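You operate a simulated robot arm through the tools that you are given. There is no shell and no other tool. Be economical: measure what you need, move in short steps, check, and stop when the job is done.

You are at the controls of a simulated robot arm. One attempt, no reset.

## Task
Put the grey cap from the steel bench on the test card and the green cap on top of the brown small carton there.
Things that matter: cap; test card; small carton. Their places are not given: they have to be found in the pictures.

The check looks at the end state, three seconds after you hand in, the way a careful person would. Anything else that was tipped, shoved, dropped, spilled or broken makes it a failure. A push-on lid holds only when it is set on centred and level and pressed home; a screw cap is set on level and turned clockwise until tight.

## Robot
A 7-joint arm with a two-finger parallel gripper, fixed in place. Base frame: the origin is at the foot of the arm, x ahead of it, y to its left, z up; the work surface is at about z = 0.8. Lengths are in m, angles in rad, forces in N, time in s.
With the tool pointing down near the work surface it reaches from about 0.3 to 0.7 m from the base axis. Its first joint turns from -1.152 to 1.152 rad. Payload 1.57 kg.
The TCP is the grasp point between the finger pads, 0.03 m short of the fingertips. In the tool frame z runs along the fingers and y along their closing line. The gripper opens to 0.11 m. The fingers are 0.024 m wide and 0.012 m thick; the gripper's body (0.048 by 0.112 m) begins 0.078 m behind the TCP.
Orientation is told as [roll, pitch, yaw] about the base's x, y, z axes, in that order, counted from this pose: with the fingers straight down and closing along the base's y, the tool's x points along the base's -x, its y along +y and its z along -z.

## Interface
- The arm moves only by the tool send_rows. Its argument "plan" is a list of rows, each an object (a shift or turn left out is 0, a gripper value left out holds the last) with "hand": the finger opening in m, from 0 to 0.11; "linear": the shift along the tool's x, y, z in m, a list of three; "dr": the turn, a rotation vector about the tool's x, y, z in rad, a list of three. In form: [{"hand": hand, "linear": [x, y, z], "dr": [wx, wy, wz]}, ...]. A call has 1 to 10 rows; each row shifts and turns the commanded pose from where the row before left it, along the tool's axes as they then stand. Rows are played at 5 a second. More than 0.05 m and 0.15 rad between two rows, or a gripper value outside its range, and nothing of the call is played. A pose out of reach is approached as far as the arm can. The call stops where the force on the tool passes 40 N (or 10 N more than at its start, if that is more) or the arm is blocked; 0.2 s more then pass. The fingers move at their own pace (about 0.108 m/s each) and stop on an object; they squeeze with about 25 N. The grip force told is the motor's: it shows also when the fingers shut on nothing. Time passes only in rows, and 0.2 s behind the last, so rows that do not move let the fingers close. The reply holds the time, the measured pose of the TCP, the force on the tool along the base axes, the opening and the grip force, in the units named above and with some noise, and new pictures: "views" is both (left out), scene, wrist or none.
- Cameras (640 x 400 px; columns grow to the right, rows downward): "scene" is fixed at [0.1691, -0.4349, 1.3686]; the picture's right is [0.40, -0.92, 0.00], its down [-0.80, -0.35, -0.49] and it looks along [0.45, 0.19, -0.87] (base axes); focal length 324 px, centre (320, 200). "wrist" rides on the gripper at [-0.036, 0, -0.08] in the tool frame; the picture's right is [0.00, -1.00, 0.00], its down [0.97, 0.00, -0.24] and it looks along [0.24, 0.00, 0.97] (tool axes); focal length 218 px, centre (320, 200).
- pixel_to_xyz(camera, pixels): for up to 12 pixels [column, row] of the newest picture of that camera ("zoom" is the newest enlarged one), the place [x, y, z] in the base frame of the surface seen there, good to about 0.003 m. It takes no simulated time.
- inspect(camera, box): a new picture of the part [left, top, right, bottom] of that camera's present view, enlarged. It takes no simulated time.
- close_job(): hands the job in; it is judged then, once.

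Keep the steps short. Do not move on a guess: measure, check each grasp and each placing, and mend mistakes. In all there are 60 turns and 120 pictures (those below and enlarged ones count). Leave the gripper open and the arm clear of the work at the hand-in unless told otherwise, and finish with a single line.

The tools are called as name(argument=value, ...) on one line, values as JSON. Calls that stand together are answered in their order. send_rows: Moves the arm, as the interface text tells. Its arguments: {"type":"object","properties":{"plan":{"type":"array","items":{"type":"object","properties":{"hand":{"type":"number"},"linear":{"type":"array","items":{"type":"number"}},"dr":{"type":"array","items":{"type":"number"}}}}},"views":{"type":"string","enum":["both","scene","wrist","none"]}},"required":["plan"]} The other tools are called the same way: pixel_to_xyz (camera, pixels) gives the place of the surface under pixels of a picture; inspect (camera, box) takes an enlarged picture of a part of a camera's view; close_job () hands the job in.

At the start:

```text
time_s: 0.0
ee_pos: [0.3184, -0.362, 1.0815]
tool_rot: [0.0, 0.0, -0.001]
wrist_force: [-0.6, -0.3, -0.1]
grip_width: 0.11
gripper_force: 0.0
```

scene: 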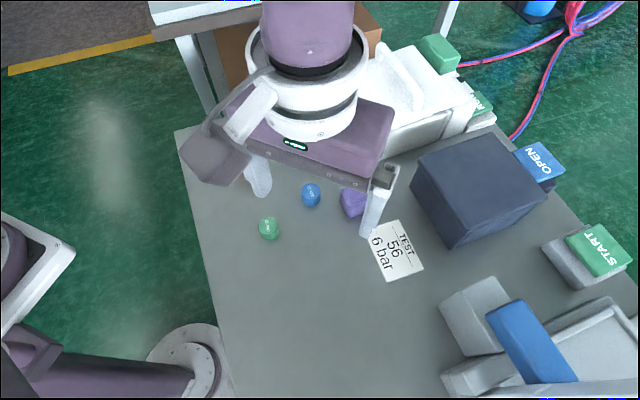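
wrist: 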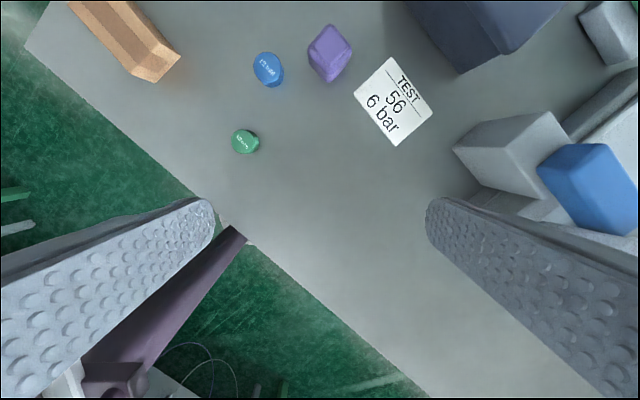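

I see a green cap, a blue cap, a purple block, the test card and a tan box in the wrist picture. There's no grey cap in view yet, so I'll enlarge both pictures.

inspect(camera="wrist", box=[40, 0, 440, 250])

inspect(camera="scene", box=[170, 100, 490, 300])

pixel_to_xyz(camera="wrist", pixels=[[245, 141], [268, 69], [330, 50], [393, 100], [110, 20], [150, 65], [300, 180], [510, 145], [590, 180], [480, 40]])

```text
1.60 times, centred on (240, 125) of wrist
```

zoom: 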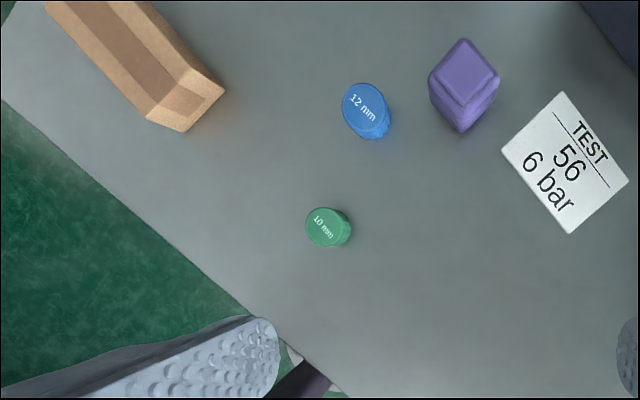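

```text
2.00 times, centred on (330, 200) of scene
```

zoom: 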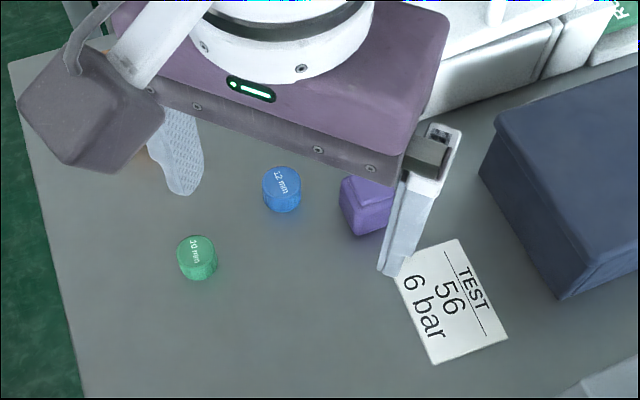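

```text
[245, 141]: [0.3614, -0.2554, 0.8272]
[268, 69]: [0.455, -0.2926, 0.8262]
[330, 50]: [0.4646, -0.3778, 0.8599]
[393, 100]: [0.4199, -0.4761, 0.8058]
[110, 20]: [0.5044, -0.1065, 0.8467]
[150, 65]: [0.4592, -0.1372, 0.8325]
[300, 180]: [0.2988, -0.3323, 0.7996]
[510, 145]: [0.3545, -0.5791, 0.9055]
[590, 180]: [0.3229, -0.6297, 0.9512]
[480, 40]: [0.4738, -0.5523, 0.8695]
```

No grey cap yet. I'll raise the hand and shift it left (+y), towards the carton, so I can see the carton and the hidden part of the bench.

send_rows(plan=[{"linear": [-0.005, 0.04, -0.02]}, {"linear": [-0.005, 0.04, -0.02]}, {"linear": [-0.005, 0.04, -0.02]}, {"linear": [-0.005, 0.04, -0.01]}, {"linear": [0, 0.04, 0]}, {}])

```text
time_s: 1.4
ee_pos: [0.3362, -0.1635, 1.1486]
tool_rot: [-0.001, -0.001, 0.0]
wrist_force: [-0.1, -1.0, -0.3]
grip_width: 0.1101
gripper_force: 0.0
```

scene: 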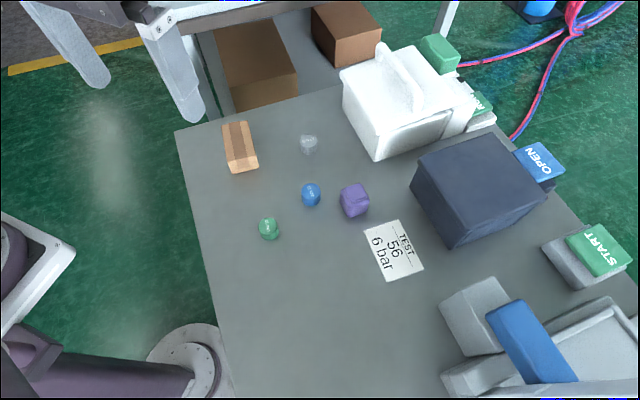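
wrist: 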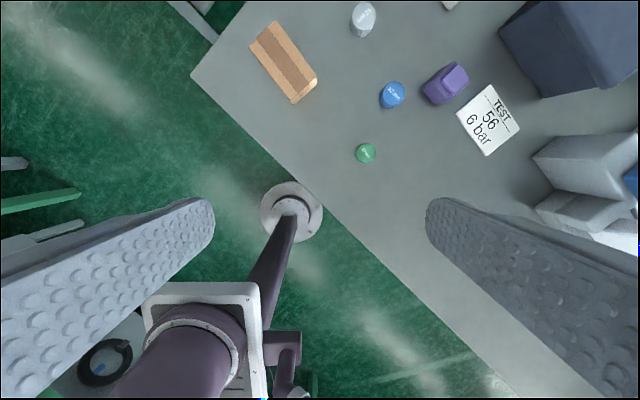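

The grey cap shows now at scene (309,144), and the brown carton at (240,146). I'll enlarge that area and measure it.

inspect(camera="scene", box=[200, 100, 440, 250])

inspect(camera="wrist", box=[230, 0, 550, 200])

pixel_to_xyz(camera="scene", pixels=[[309, 138], [309, 149], [302, 138], [317, 138], [268, 222], [310, 188], [351, 189], [394, 250], [234, 124], [251, 166], [241, 140], [390, 115]])

```text
2.67 times, centred on (320, 175) of scene
```

zoom: 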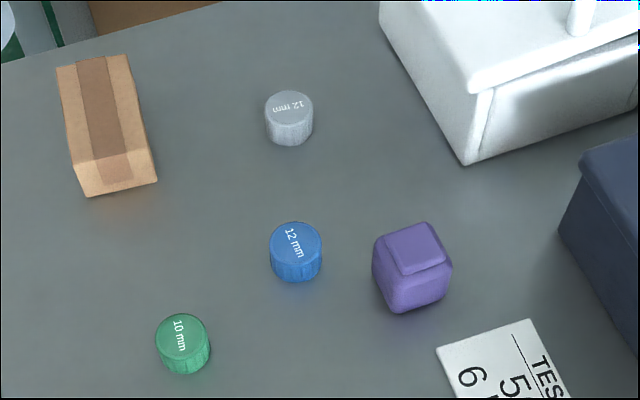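

```text
2.00 times, centred on (390, 100) of wrist
```

zoom: 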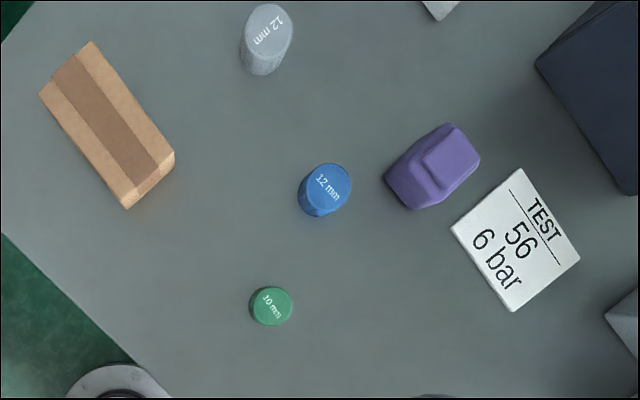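

```text
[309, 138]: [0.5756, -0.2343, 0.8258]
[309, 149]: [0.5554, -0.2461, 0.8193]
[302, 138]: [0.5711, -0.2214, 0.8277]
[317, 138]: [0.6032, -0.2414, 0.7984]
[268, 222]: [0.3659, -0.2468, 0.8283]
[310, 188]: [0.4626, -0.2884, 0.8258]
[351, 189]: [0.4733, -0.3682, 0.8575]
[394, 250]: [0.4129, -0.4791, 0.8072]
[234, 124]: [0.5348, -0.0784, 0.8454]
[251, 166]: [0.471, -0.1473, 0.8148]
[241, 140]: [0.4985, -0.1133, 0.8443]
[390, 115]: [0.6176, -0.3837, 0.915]
```

The grey cap and carton are clear. I'll measure the cap rims, the carton's top corners and the card's corners in the newest zoom.

pixel_to_xyz(camera="zoom", pixels=[[269, 24], [272, 305], [255, 305], [288, 305], [92, 44], [42, 95], [118, 190], [170, 150], [522, 170], [453, 229], [513, 308], [577, 257]])

pixel_to_xyz(camera="zoom", pixels=[[248, 24], [290, 24], [269, 8], [269, 42], [326, 182], [445, 130], [387, 178], [475, 160], [418, 207], [272, 290], [272, 320], [127, 205]])

```text
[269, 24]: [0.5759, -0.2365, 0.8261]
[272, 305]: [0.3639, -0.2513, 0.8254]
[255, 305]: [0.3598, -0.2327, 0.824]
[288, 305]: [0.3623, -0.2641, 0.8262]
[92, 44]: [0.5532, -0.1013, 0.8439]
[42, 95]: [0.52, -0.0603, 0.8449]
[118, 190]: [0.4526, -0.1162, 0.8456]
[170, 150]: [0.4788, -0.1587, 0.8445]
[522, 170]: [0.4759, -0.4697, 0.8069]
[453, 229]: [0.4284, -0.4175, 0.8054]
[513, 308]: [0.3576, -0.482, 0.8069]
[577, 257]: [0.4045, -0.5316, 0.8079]
```

```text
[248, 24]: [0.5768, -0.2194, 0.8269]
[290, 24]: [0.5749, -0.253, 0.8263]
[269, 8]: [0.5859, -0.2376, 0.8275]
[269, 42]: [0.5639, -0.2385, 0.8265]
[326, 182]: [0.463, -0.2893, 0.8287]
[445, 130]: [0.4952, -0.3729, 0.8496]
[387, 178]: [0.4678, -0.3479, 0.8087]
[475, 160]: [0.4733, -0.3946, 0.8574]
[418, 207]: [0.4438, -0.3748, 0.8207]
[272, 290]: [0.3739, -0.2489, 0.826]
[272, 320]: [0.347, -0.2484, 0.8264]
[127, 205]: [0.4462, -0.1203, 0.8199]
```

The bench is at z≈0.800 and the caps are about 33 mm wide and 27 mm tall. The grey cap's centre is about (0.575,-0.237). The carton top is z 0.845, centred at (0.501,-0.109). The card's centre is (0.417,-0.475), with its top at z≈0.8065. Before going over the grey cap, I'll measure how close the white machine is.

pixel_to_xyz(camera="scene", pixels=[[345, 74], [346, 98], [374, 157], [378, 135], [383, 50], [440, 110], [360, 128], [430, 45]])

send_rows(plan=[{"hand": 0.08, "linear": [-0.04, -0.012, 0.008]}, {"linear": [-0.04, -0.012, 0.008]}, {"linear": [-0.04, -0.012, 0.008]}, {"linear": [-0.04, -0.012, 0.008]}, {"linear": [-0.04, -0.012, 0.008]}, {"linear": [-0.039, -0.0125, 0.008]}, {}])

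```text
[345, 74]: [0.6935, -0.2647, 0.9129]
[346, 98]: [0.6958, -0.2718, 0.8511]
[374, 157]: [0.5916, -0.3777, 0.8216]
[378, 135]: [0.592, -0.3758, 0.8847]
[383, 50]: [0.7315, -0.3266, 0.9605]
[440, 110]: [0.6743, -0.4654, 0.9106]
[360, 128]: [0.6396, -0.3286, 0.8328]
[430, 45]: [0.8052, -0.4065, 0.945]
```

```text
time_s: 3.0
ee_pos: [0.5754, -0.2351, 1.1013]
tool_rot: [0.002, 0.002, 0.0]
wrist_force: [-0.7, -0.3, -0.3]
grip_width: 0.0797
gripper_force: 0.0
```

scene: 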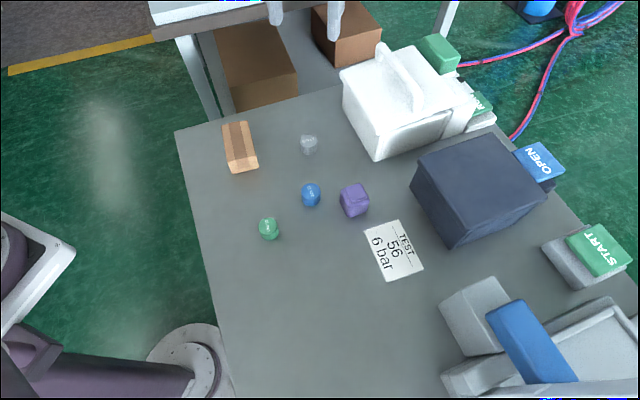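
wrist: 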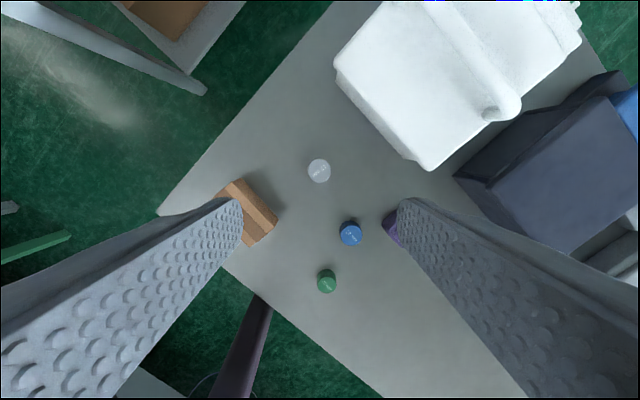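

The machine's near edge runs from (0.592,-0.376) to (0.694,-0.265), about 5 cm from the hand's nearest corner, so there's room. The grey cap is at wrist (319,171). I'll take finer readings of it here.

pixel_to_xyz(camera="wrist", pixels=[[309, 169], [329, 169], [319, 161], [319, 178], [319, 169], [327, 280], [318, 280], [335, 280]])

send_rows(plan=[{"linear": [0, 0, 0.045]}, {"linear": [0, 0, 0.045]}, {"linear": [0, 0, 0.045]}, {"linear": [0, 0, 0.04]}, {}], views="wrist")

```text
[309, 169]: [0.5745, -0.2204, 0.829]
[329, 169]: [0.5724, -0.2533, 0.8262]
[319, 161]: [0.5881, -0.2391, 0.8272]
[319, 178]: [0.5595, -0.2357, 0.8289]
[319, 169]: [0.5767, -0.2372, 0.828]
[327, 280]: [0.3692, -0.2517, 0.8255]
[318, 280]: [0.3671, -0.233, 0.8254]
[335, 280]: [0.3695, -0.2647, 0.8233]
```

```text
time_s: 4.2
ee_pos: [0.5789, -0.2369, 0.9271]
tool_rot: [0.0, 0.0, 0.0]
wrist_force: [-0.4, 0.0, 0.1]
grip_width: 0.0801
gripper_force: 0.1
```

wrist: 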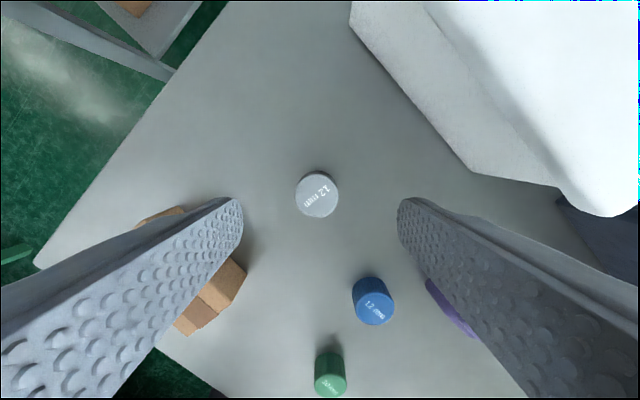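

The cap sits centred between the fingers at (319,194), and both are clear of the carton. I'll descend to TCP z≈0.835 and close.

send_rows(plan=[{"linear": [0.002, 0, 0.045]}, {"linear": [0, 0, 0.035]}, {"linear": [0, 0, 0.012]}, {}, {"hand": 0.02}, {}, {}])

```text
time_s: 5.8
ee_pos: [0.5736, -0.2367, 0.8338]
tool_rot: [0.001, -0.001, 0.0]
wrist_force: [-0.5, -0.3, -0.2]
grip_width: 0.0376
gripper_force: 24.7
```

scene: 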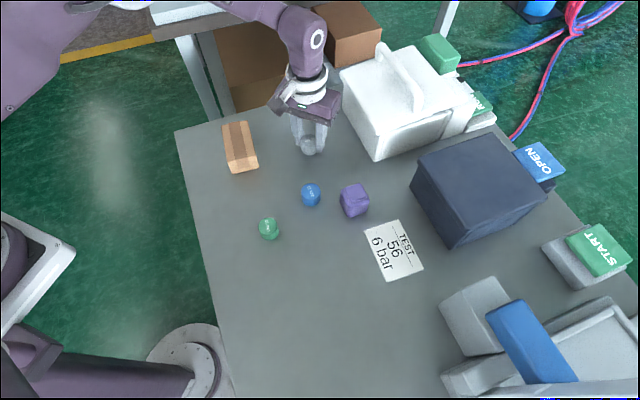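
wrist: 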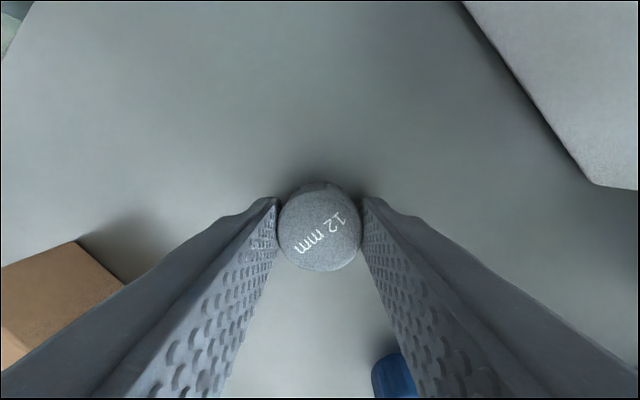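

It's held at a width of 0.0376 m with 24.7 N. I'll lift it straight up.

send_rows(plan=[{"linear": [0, 0, -0.03]}, {"linear": [0, 0, -0.045]}, {"linear": [0, 0, -0.045]}, {"linear": [0, 0, -0.045]}, {"linear": [0, 0, -0.035]}, {}], views="wrist")

send_rows(plan=[{"linear": [0.0224, -0.034, 0]}, {"linear": [0.0224, -0.034, 0]}, {"linear": [0.0224, -0.034, 0]}, {"linear": [0.0224, -0.034, 0]}, {"linear": [0.0224, -0.034, 0]}, {"linear": [0.0224, -0.034, 0]}, {"linear": [0.0224, -0.034, 0]}, {}])

```text
time_s: 7.2
ee_pos: [0.576, -0.2343, 1.0357]
tool_rot: [0.0, 0.0, 0.0]
wrist_force: [-0.4, 0.1, 0.7]
grip_width: 0.0374
gripper_force: 25.1
```

wrist: 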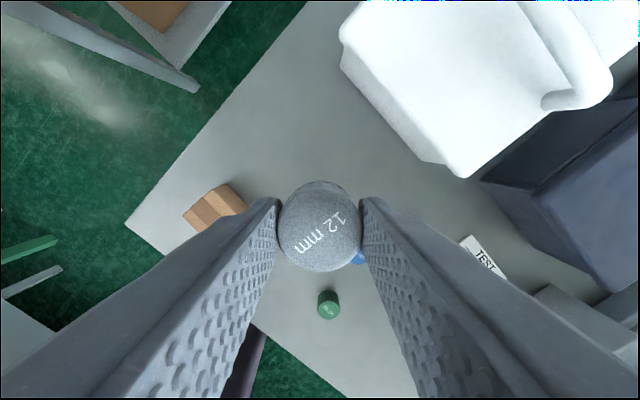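

```text
time_s: 9.0
ee_pos: [0.4174, -0.4722, 1.0357]
tool_rot: [0.001, 0.0, -0.001]
wrist_force: [-0.7, 0.6, -0.9]
grip_width: 0.0377
gripper_force: 24.9
```

scene: 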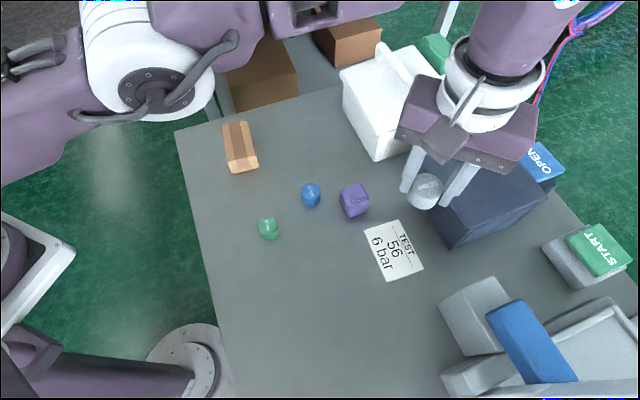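
wrist: 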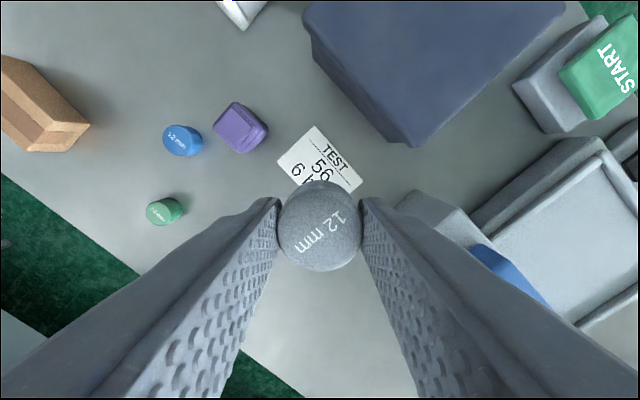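

I'm above the card and still holding the cap. Before going down I'll measure the navy box's near corner and the grey block next to the card.

pixel_to_xyz(camera="wrist", pixels=[[412, 138], [310, 35], [404, 200], [425, 198], [470, 235], [500, 265], [316, 127], [280, 161], [359, 185], [575, 10]])

pixel_to_xyz(camera="scene", pixels=[[441, 305], [492, 280], [462, 352], [490, 317], [415, 165], [452, 240], [545, 195], [387, 222], [366, 233], [388, 280], [423, 267], [394, 250]])

```text
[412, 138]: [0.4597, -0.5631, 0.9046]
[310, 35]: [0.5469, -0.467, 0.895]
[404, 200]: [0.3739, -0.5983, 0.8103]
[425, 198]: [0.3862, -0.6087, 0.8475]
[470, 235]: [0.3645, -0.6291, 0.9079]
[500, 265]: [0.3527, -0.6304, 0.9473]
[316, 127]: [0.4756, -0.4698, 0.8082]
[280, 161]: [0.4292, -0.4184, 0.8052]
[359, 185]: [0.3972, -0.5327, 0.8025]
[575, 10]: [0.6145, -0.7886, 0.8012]
```

```text
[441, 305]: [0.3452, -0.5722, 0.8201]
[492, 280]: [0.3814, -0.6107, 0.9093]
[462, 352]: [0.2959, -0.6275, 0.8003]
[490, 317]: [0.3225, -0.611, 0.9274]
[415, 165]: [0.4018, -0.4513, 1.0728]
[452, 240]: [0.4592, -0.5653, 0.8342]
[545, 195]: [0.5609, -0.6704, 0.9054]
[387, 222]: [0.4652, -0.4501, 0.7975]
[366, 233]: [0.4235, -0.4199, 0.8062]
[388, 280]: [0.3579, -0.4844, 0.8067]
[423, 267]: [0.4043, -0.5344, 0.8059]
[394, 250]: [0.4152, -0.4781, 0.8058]
```

The navy box top is at 0.905, which leaves the gripper body clear. The card top is about 0.806. I'll lower to z≈0.846, just above contact.

send_rows(plan=[{"linear": [0, -0.002, 0.045]}, {"linear": [0, 0, 0.045]}, {"linear": [0, 0, 0.045]}, {"linear": [0, 0, 0.035]}, {"linear": [0, 0, 0.018]}, {}])

```text
time_s: 10.4
ee_pos: [0.4195, -0.4748, 0.8473]
tool_rot: [-0.001, 0.0, 0.0]
wrist_force: [-0.2, 1.0, 0.0]
grip_width: 0.0376
gripper_force: 25.1
```

scene: 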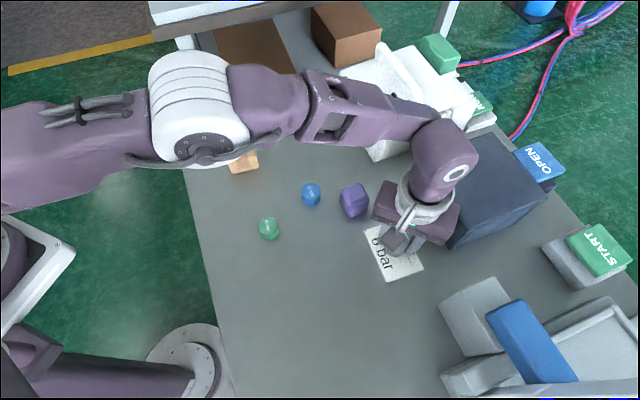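
wrist: 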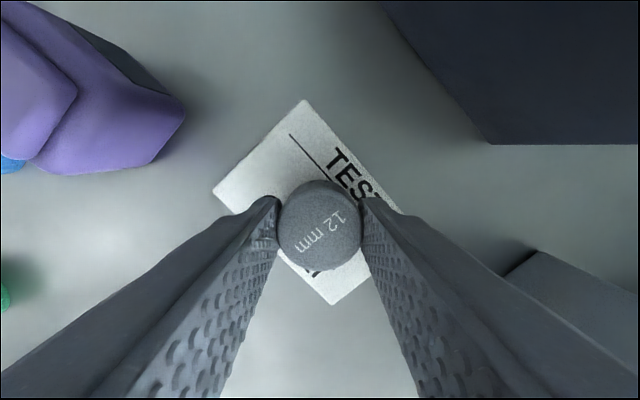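

The cap is over the middle of the card. I'll ease down in 2 mm steps and read the force.

send_rows(plan=[{"linear": [0, 0, 0.002]}, {"linear": [0, 0, 0.002]}, {}], views="none")

```text
time_s: 11.2
ee_pos: [0.4193, -0.4731, 0.8432]
tool_rot: [-0.001, -0.001, 0.001]
wrist_force: [1.0, 0.2, 0.0]
grip_width: 0.0375
gripper_force: 24.8
```

No contact yet, so I'll keep going in 1 mm steps.

send_rows(plan=[{"linear": [0, 0, 0.001]}, {"linear": [0, 0, 0.001]}, {}], views="none")

```text
time_s: 12.0
ee_pos: [0.418, -0.4739, 0.8412]
tool_rot: [0.001, -0.001, 0.0]
wrist_force: [0.1, -0.3, 0.1]
grip_width: 0.0377
gripper_force: 25.5
```

send_rows(plan=[{"linear": [0, 0, 0.001]}, {"linear": [0, 0, 0.0005]}, {}], views="none")

```text
time_s: 12.8
ee_pos: [0.4191, -0.4743, 0.8404]
tool_rot: [-0.001, 0.0, 0.0]
wrist_force: [-1.8, 0.8, 8.8]
grip_width: 0.0376
gripper_force: 24.6
```

An upward force of 8.8 N shows the cap is resting on the card. I'll open the fingers and rise straight up.

send_rows(plan=[{"hand": 0.06}, {}, {"linear": [0, 0, -0.03]}, {"linear": [0, 0, -0.045]}, {"linear": [0, 0, -0.045]}, {"linear": [0, 0, -0.045]}, {"linear": [0, 0, -0.035]}, {}])

```text
time_s: 14.6
ee_pos: [0.4201, -0.4739, 1.0327]
tool_rot: [0.007, 0.005, -0.004]
wrist_force: [-0.4, -0.3, 0.2]
grip_width: 0.06
gripper_force: 0.1
out of reach, approached as far as the arm can: row 7
```

scene: 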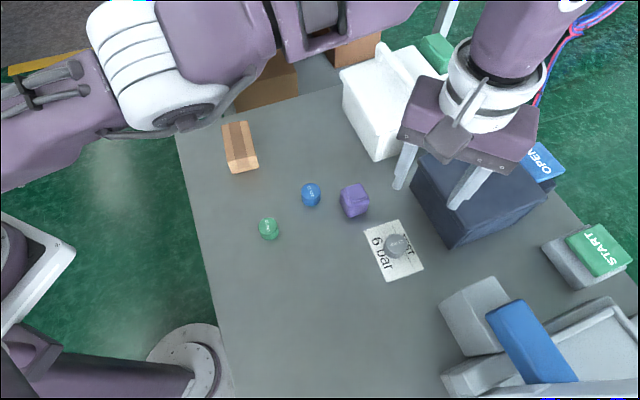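
wrist: 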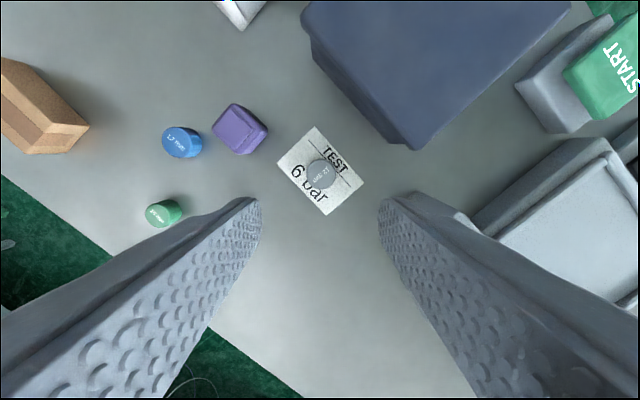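

The grey cap is standing on the card. Next is the green cap at about (0.364,-0.250), so I'll move above it.

send_rows(plan=[{"hand": 0.08, "linear": [0.0112, 0.0446, 0.004]}, {"linear": [0.0112, 0.0446, 0.004]}, {"linear": [0.0112, 0.0446, 0.004]}, {"linear": [0.0112, 0.0446, 0.004]}, {"linear": [0.0112, 0.0446, 0.004]}, {}])

```text
time_s: 16.0
ee_pos: [0.3626, -0.2519, 1.0095]
tool_rot: [0.001, 0.001, -0.001]
wrist_force: [0.2, -0.1, -0.2]
grip_width: 0.0797
gripper_force: 0.1
out of reach, approached as far as the arm can: row 1
```

scene: 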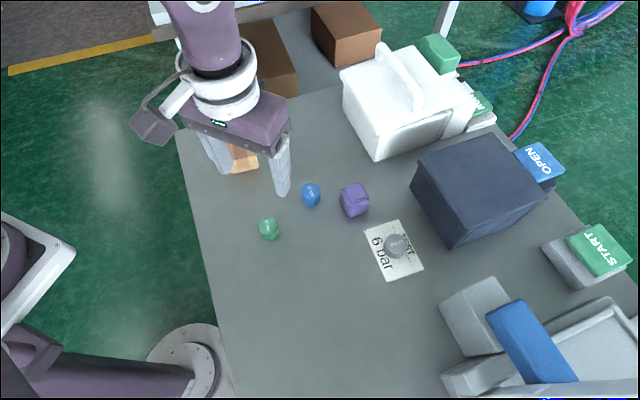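
wrist: 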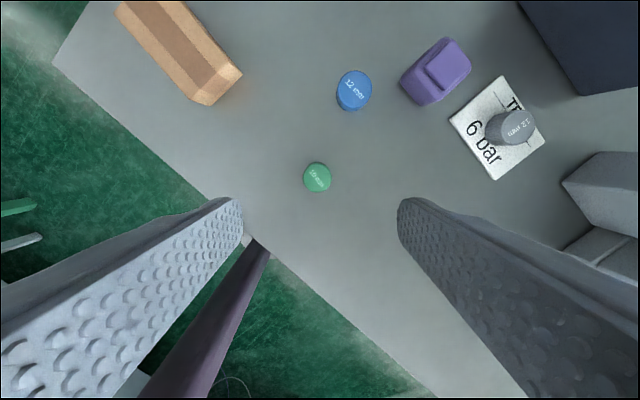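

The green cap is at wrist (317,177). I'll measure its rim.

pixel_to_xyz(camera="wrist", pixels=[[317, 176], [306, 176], [328, 176], [317, 166], [317, 187], [190, 55], [353, 86], [513, 122]])

send_rows(plan=[{"linear": [0, 0, 0.04]}, {"linear": [0, 0, 0.04]}, {}], views="wrist")

```text
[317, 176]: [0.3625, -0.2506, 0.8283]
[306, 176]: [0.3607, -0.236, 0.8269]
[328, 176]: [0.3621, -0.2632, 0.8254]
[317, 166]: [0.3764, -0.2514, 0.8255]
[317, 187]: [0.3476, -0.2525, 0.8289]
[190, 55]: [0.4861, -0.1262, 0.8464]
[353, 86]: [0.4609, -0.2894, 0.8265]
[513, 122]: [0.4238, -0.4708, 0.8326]
```

```text
time_s: 16.8
ee_pos: [0.3633, -0.2532, 0.9308]
tool_rot: [-0.002, -0.001, 0.0]
wrist_force: [-0.6, 0.7, -0.3]
grip_width: 0.0802
gripper_force: 0.1
```

wrist: 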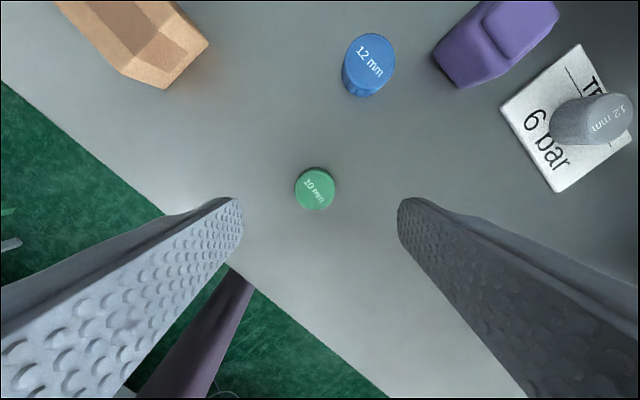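

The green cap's centre is (0.362,-0.250), so I'll shift 2 mm left, descend to z≈0.835 and close.

send_rows(plan=[{"linear": [0.001, 0.002, 0.045]}, {"linear": [0, 0, 0.038]}, {"linear": [0, 0, 0.013]}, {}, {"hand": 0.02}, {}, {}])

```text
time_s: 18.4
ee_pos: [0.3619, -0.2496, 0.8354]
tool_rot: [0.001, 0.001, 0.001]
wrist_force: [-0.5, 0.4, -0.4]
grip_width: 0.0349
gripper_force: 24.7
```

scene: 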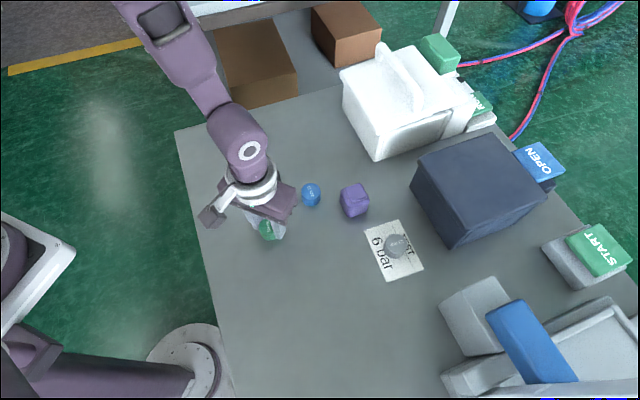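
wrist: 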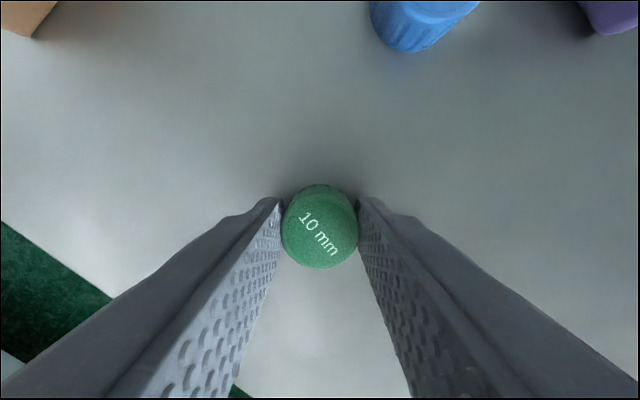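

The green cap is held at 0.0349 m. I'll lift it and carry it above the carton's centre (0.501,-0.109).

send_rows(plan=[{"linear": [0, 0, -0.03]}, {"linear": [0, 0, -0.045]}, {"linear": [0, 0, -0.045]}, {"linear": [0, 0, -0.03]}, {}], views="none")

send_rows(plan=[{"linear": [-0.0278, 0.0281, 0]}, {"linear": [-0.0278, 0.0281, 0]}, {"linear": [-0.0278, 0.0281, 0]}, {"linear": [-0.0278, 0.0281, 0]}, {"linear": [-0.0278, 0.0281, 0]}, {}])

```text
time_s: 19.6
ee_pos: [0.362, -0.2534, 0.9876]
tool_rot: [0.001, 0.0, 0.0]
wrist_force: [0.6, -0.9, -0.4]
grip_width: 0.0345
gripper_force: 25.0
```

```text
time_s: 21.0
ee_pos: [0.4998, -0.1092, 0.987]
tool_rot: [-0.001, 0.0, 0.0]
wrist_force: [0.2, 0.3, -0.5]
grip_width: 0.0345
gripper_force: 25.0
```

scene: 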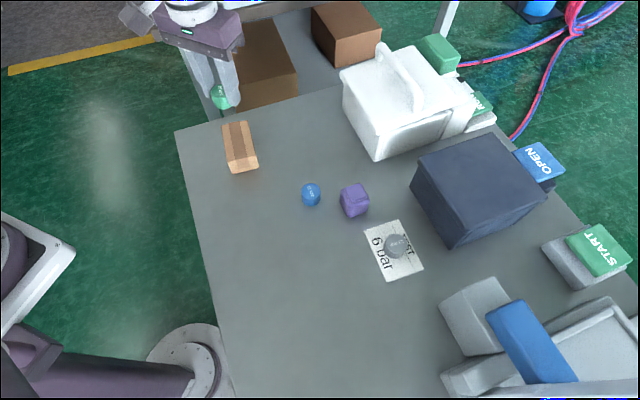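
wrist: 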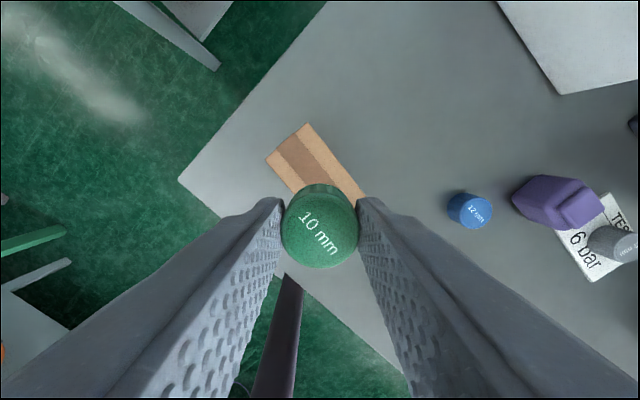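

The scene camera now sees the whole carton. I'll check its top corners and edges once more in an enlarged picture.

inspect(camera="scene", box=[200, 105, 280, 185])

```text
5.00 times, centred on (240, 145) of scene
```

zoom: 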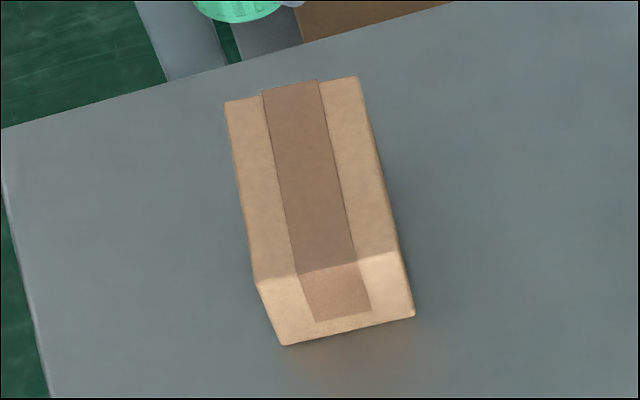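

pixel_to_xyz(camera="zoom", pixels=[[230, 106], [354, 82], [395, 246], [259, 276], [310, 178], [292, 90], [325, 262]])

```text
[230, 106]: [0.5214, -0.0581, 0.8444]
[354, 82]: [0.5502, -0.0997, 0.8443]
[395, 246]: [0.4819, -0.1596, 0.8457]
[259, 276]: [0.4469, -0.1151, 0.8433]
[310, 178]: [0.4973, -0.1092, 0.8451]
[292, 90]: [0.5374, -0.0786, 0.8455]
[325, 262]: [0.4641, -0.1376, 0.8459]
```

The carton's centre is confirmed at (0.500,-0.108) with its top at 0.845. I expect contact at TCP z≈0.880, so I'll lower to about 0.886 first.

send_rows(plan=[{"linear": [0, 0, 0.04]}, {"linear": [0, 0, 0.035]}, {"linear": [0, 0, 0.02]}, {"linear": [0, 0, 0.006]}, {}])

```text
time_s: 22.2
ee_pos: [0.4994, -0.1078, 0.885]
tool_rot: [-0.001, -0.001, 0.001]
wrist_force: [0.1, 0.2, 0.6]
grip_width: 0.0345
gripper_force: 25.2
```

scene: 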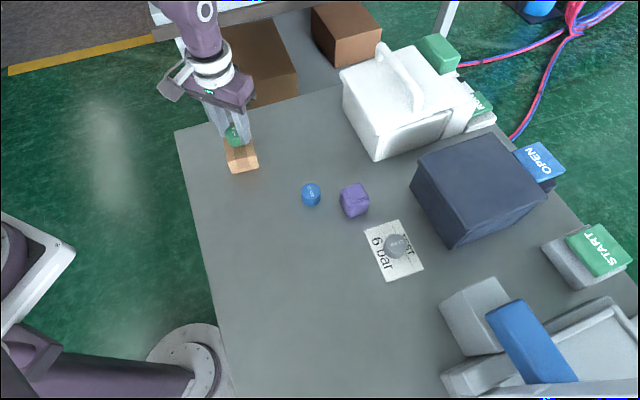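
wrist: 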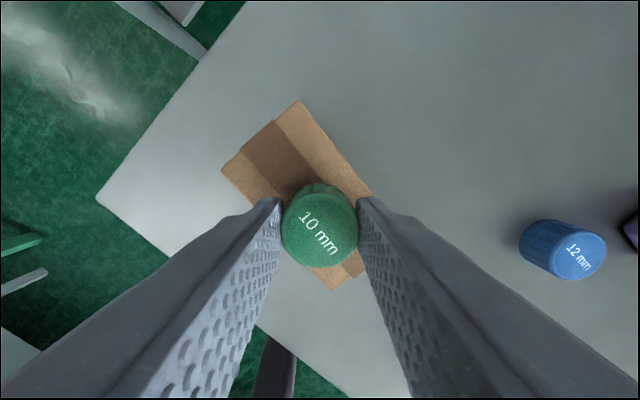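

It's over the middle of the carton with no contact. I'll take 1 mm steps down.

send_rows(plan=[{"linear": [0, 0, 0.001]}, {"linear": [0, 0, 0.001]}, {"linear": [0, 0, 0.001]}, {}], views="none")

```text
time_s: 23.2
ee_pos: [0.4998, -0.1088, 0.8824]
tool_rot: [0.001, 0.0, -0.001]
wrist_force: [0.3, 0.3, 0.2]
grip_width: 0.0346
gripper_force: 25.2
```

send_rows(plan=[{"linear": [0, 0, 0.001]}, {"linear": [0, 0, 0.0005]}, {}], views="none")

```text
time_s: 24.0
ee_pos: [0.5, -0.1088, 0.8822]
tool_rot: [-0.002, 0.0, 0.0]
wrist_force: [-0.3, 0.9, -1.4]
grip_width: 0.0345
gripper_force: 25.1
```

send_rows(plan=[{"linear": [0, 0, 0.001]}, {}], views="none")

```text
time_s: 24.6
ee_pos: [0.4994, -0.1079, 0.8815]
tool_rot: [0.0, 0.001, 0.001]
wrist_force: [-0.5, 0.5, 6.8]
grip_width: 0.0348
gripper_force: 25.0
```

A 6.8 N contact force shows the cap is on the carton. I'll open and rise straight up.

send_rows(plan=[{"hand": 0.06}, {}, {"linear": [0, 0, -0.02]}, {"linear": [0, 0, -0.04]}, {"linear": [0, 0, -0.045]}, {"linear": [0, 0, -0.045]}, {}])

```text
time_s: 26.2
ee_pos: [0.5006, -0.1062, 1.0312]
tool_rot: [0.0, 0.0, 0.002]
wrist_force: [-1.0, 0.3, 0.6]
grip_width: 0.0602
gripper_force: 0.0
```

scene: 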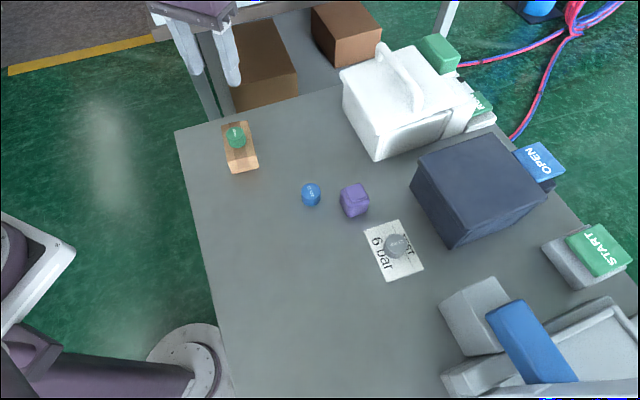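
wrist: 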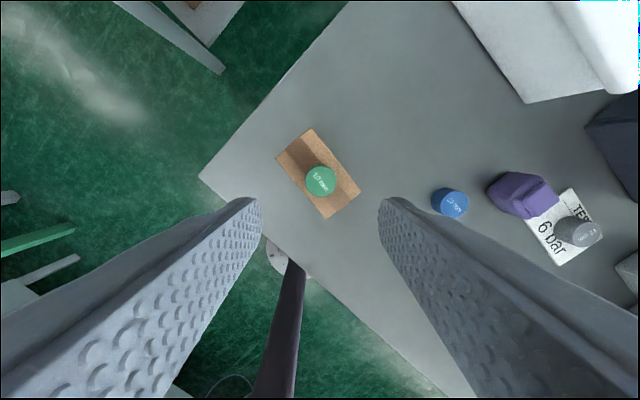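

Both caps are in place. I'll raise the arm a little more, open it fully, and check once more close up.

send_rows(plan=[{"hand": 0.1, "linear": [0.02, 0, -0.04]}, {"linear": [0.02, 0, -0.04]}, {}], views="none")

inspect(camera="scene", box=[200, 105, 440, 285])

```text
time_s: 27.0
ee_pos: [0.4603, -0.1071, 1.1114]
tool_rot: [0.0, -0.001, 0.0]
wrist_force: [-0.7, -0.1, -0.2]
grip_width: 0.0999
gripper_force: 0.2
```

```text
2.22 times, centred on (320, 195) of scene
```

zoom: 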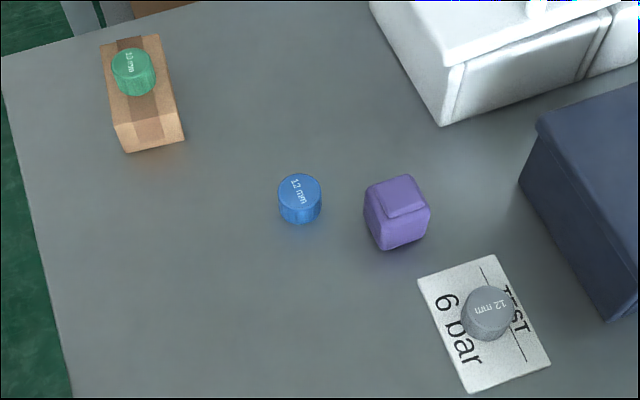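

The grey cap stands on the card and the green cap on the carton. Nothing else has moved, and the gripper is open and clear, so I'm handing in.

close_job()

```text
The job is handed in.
```

The grey cap is on the test card and the green cap is on top of the brown carton; nothing else was disturbed, and the job is handed in.
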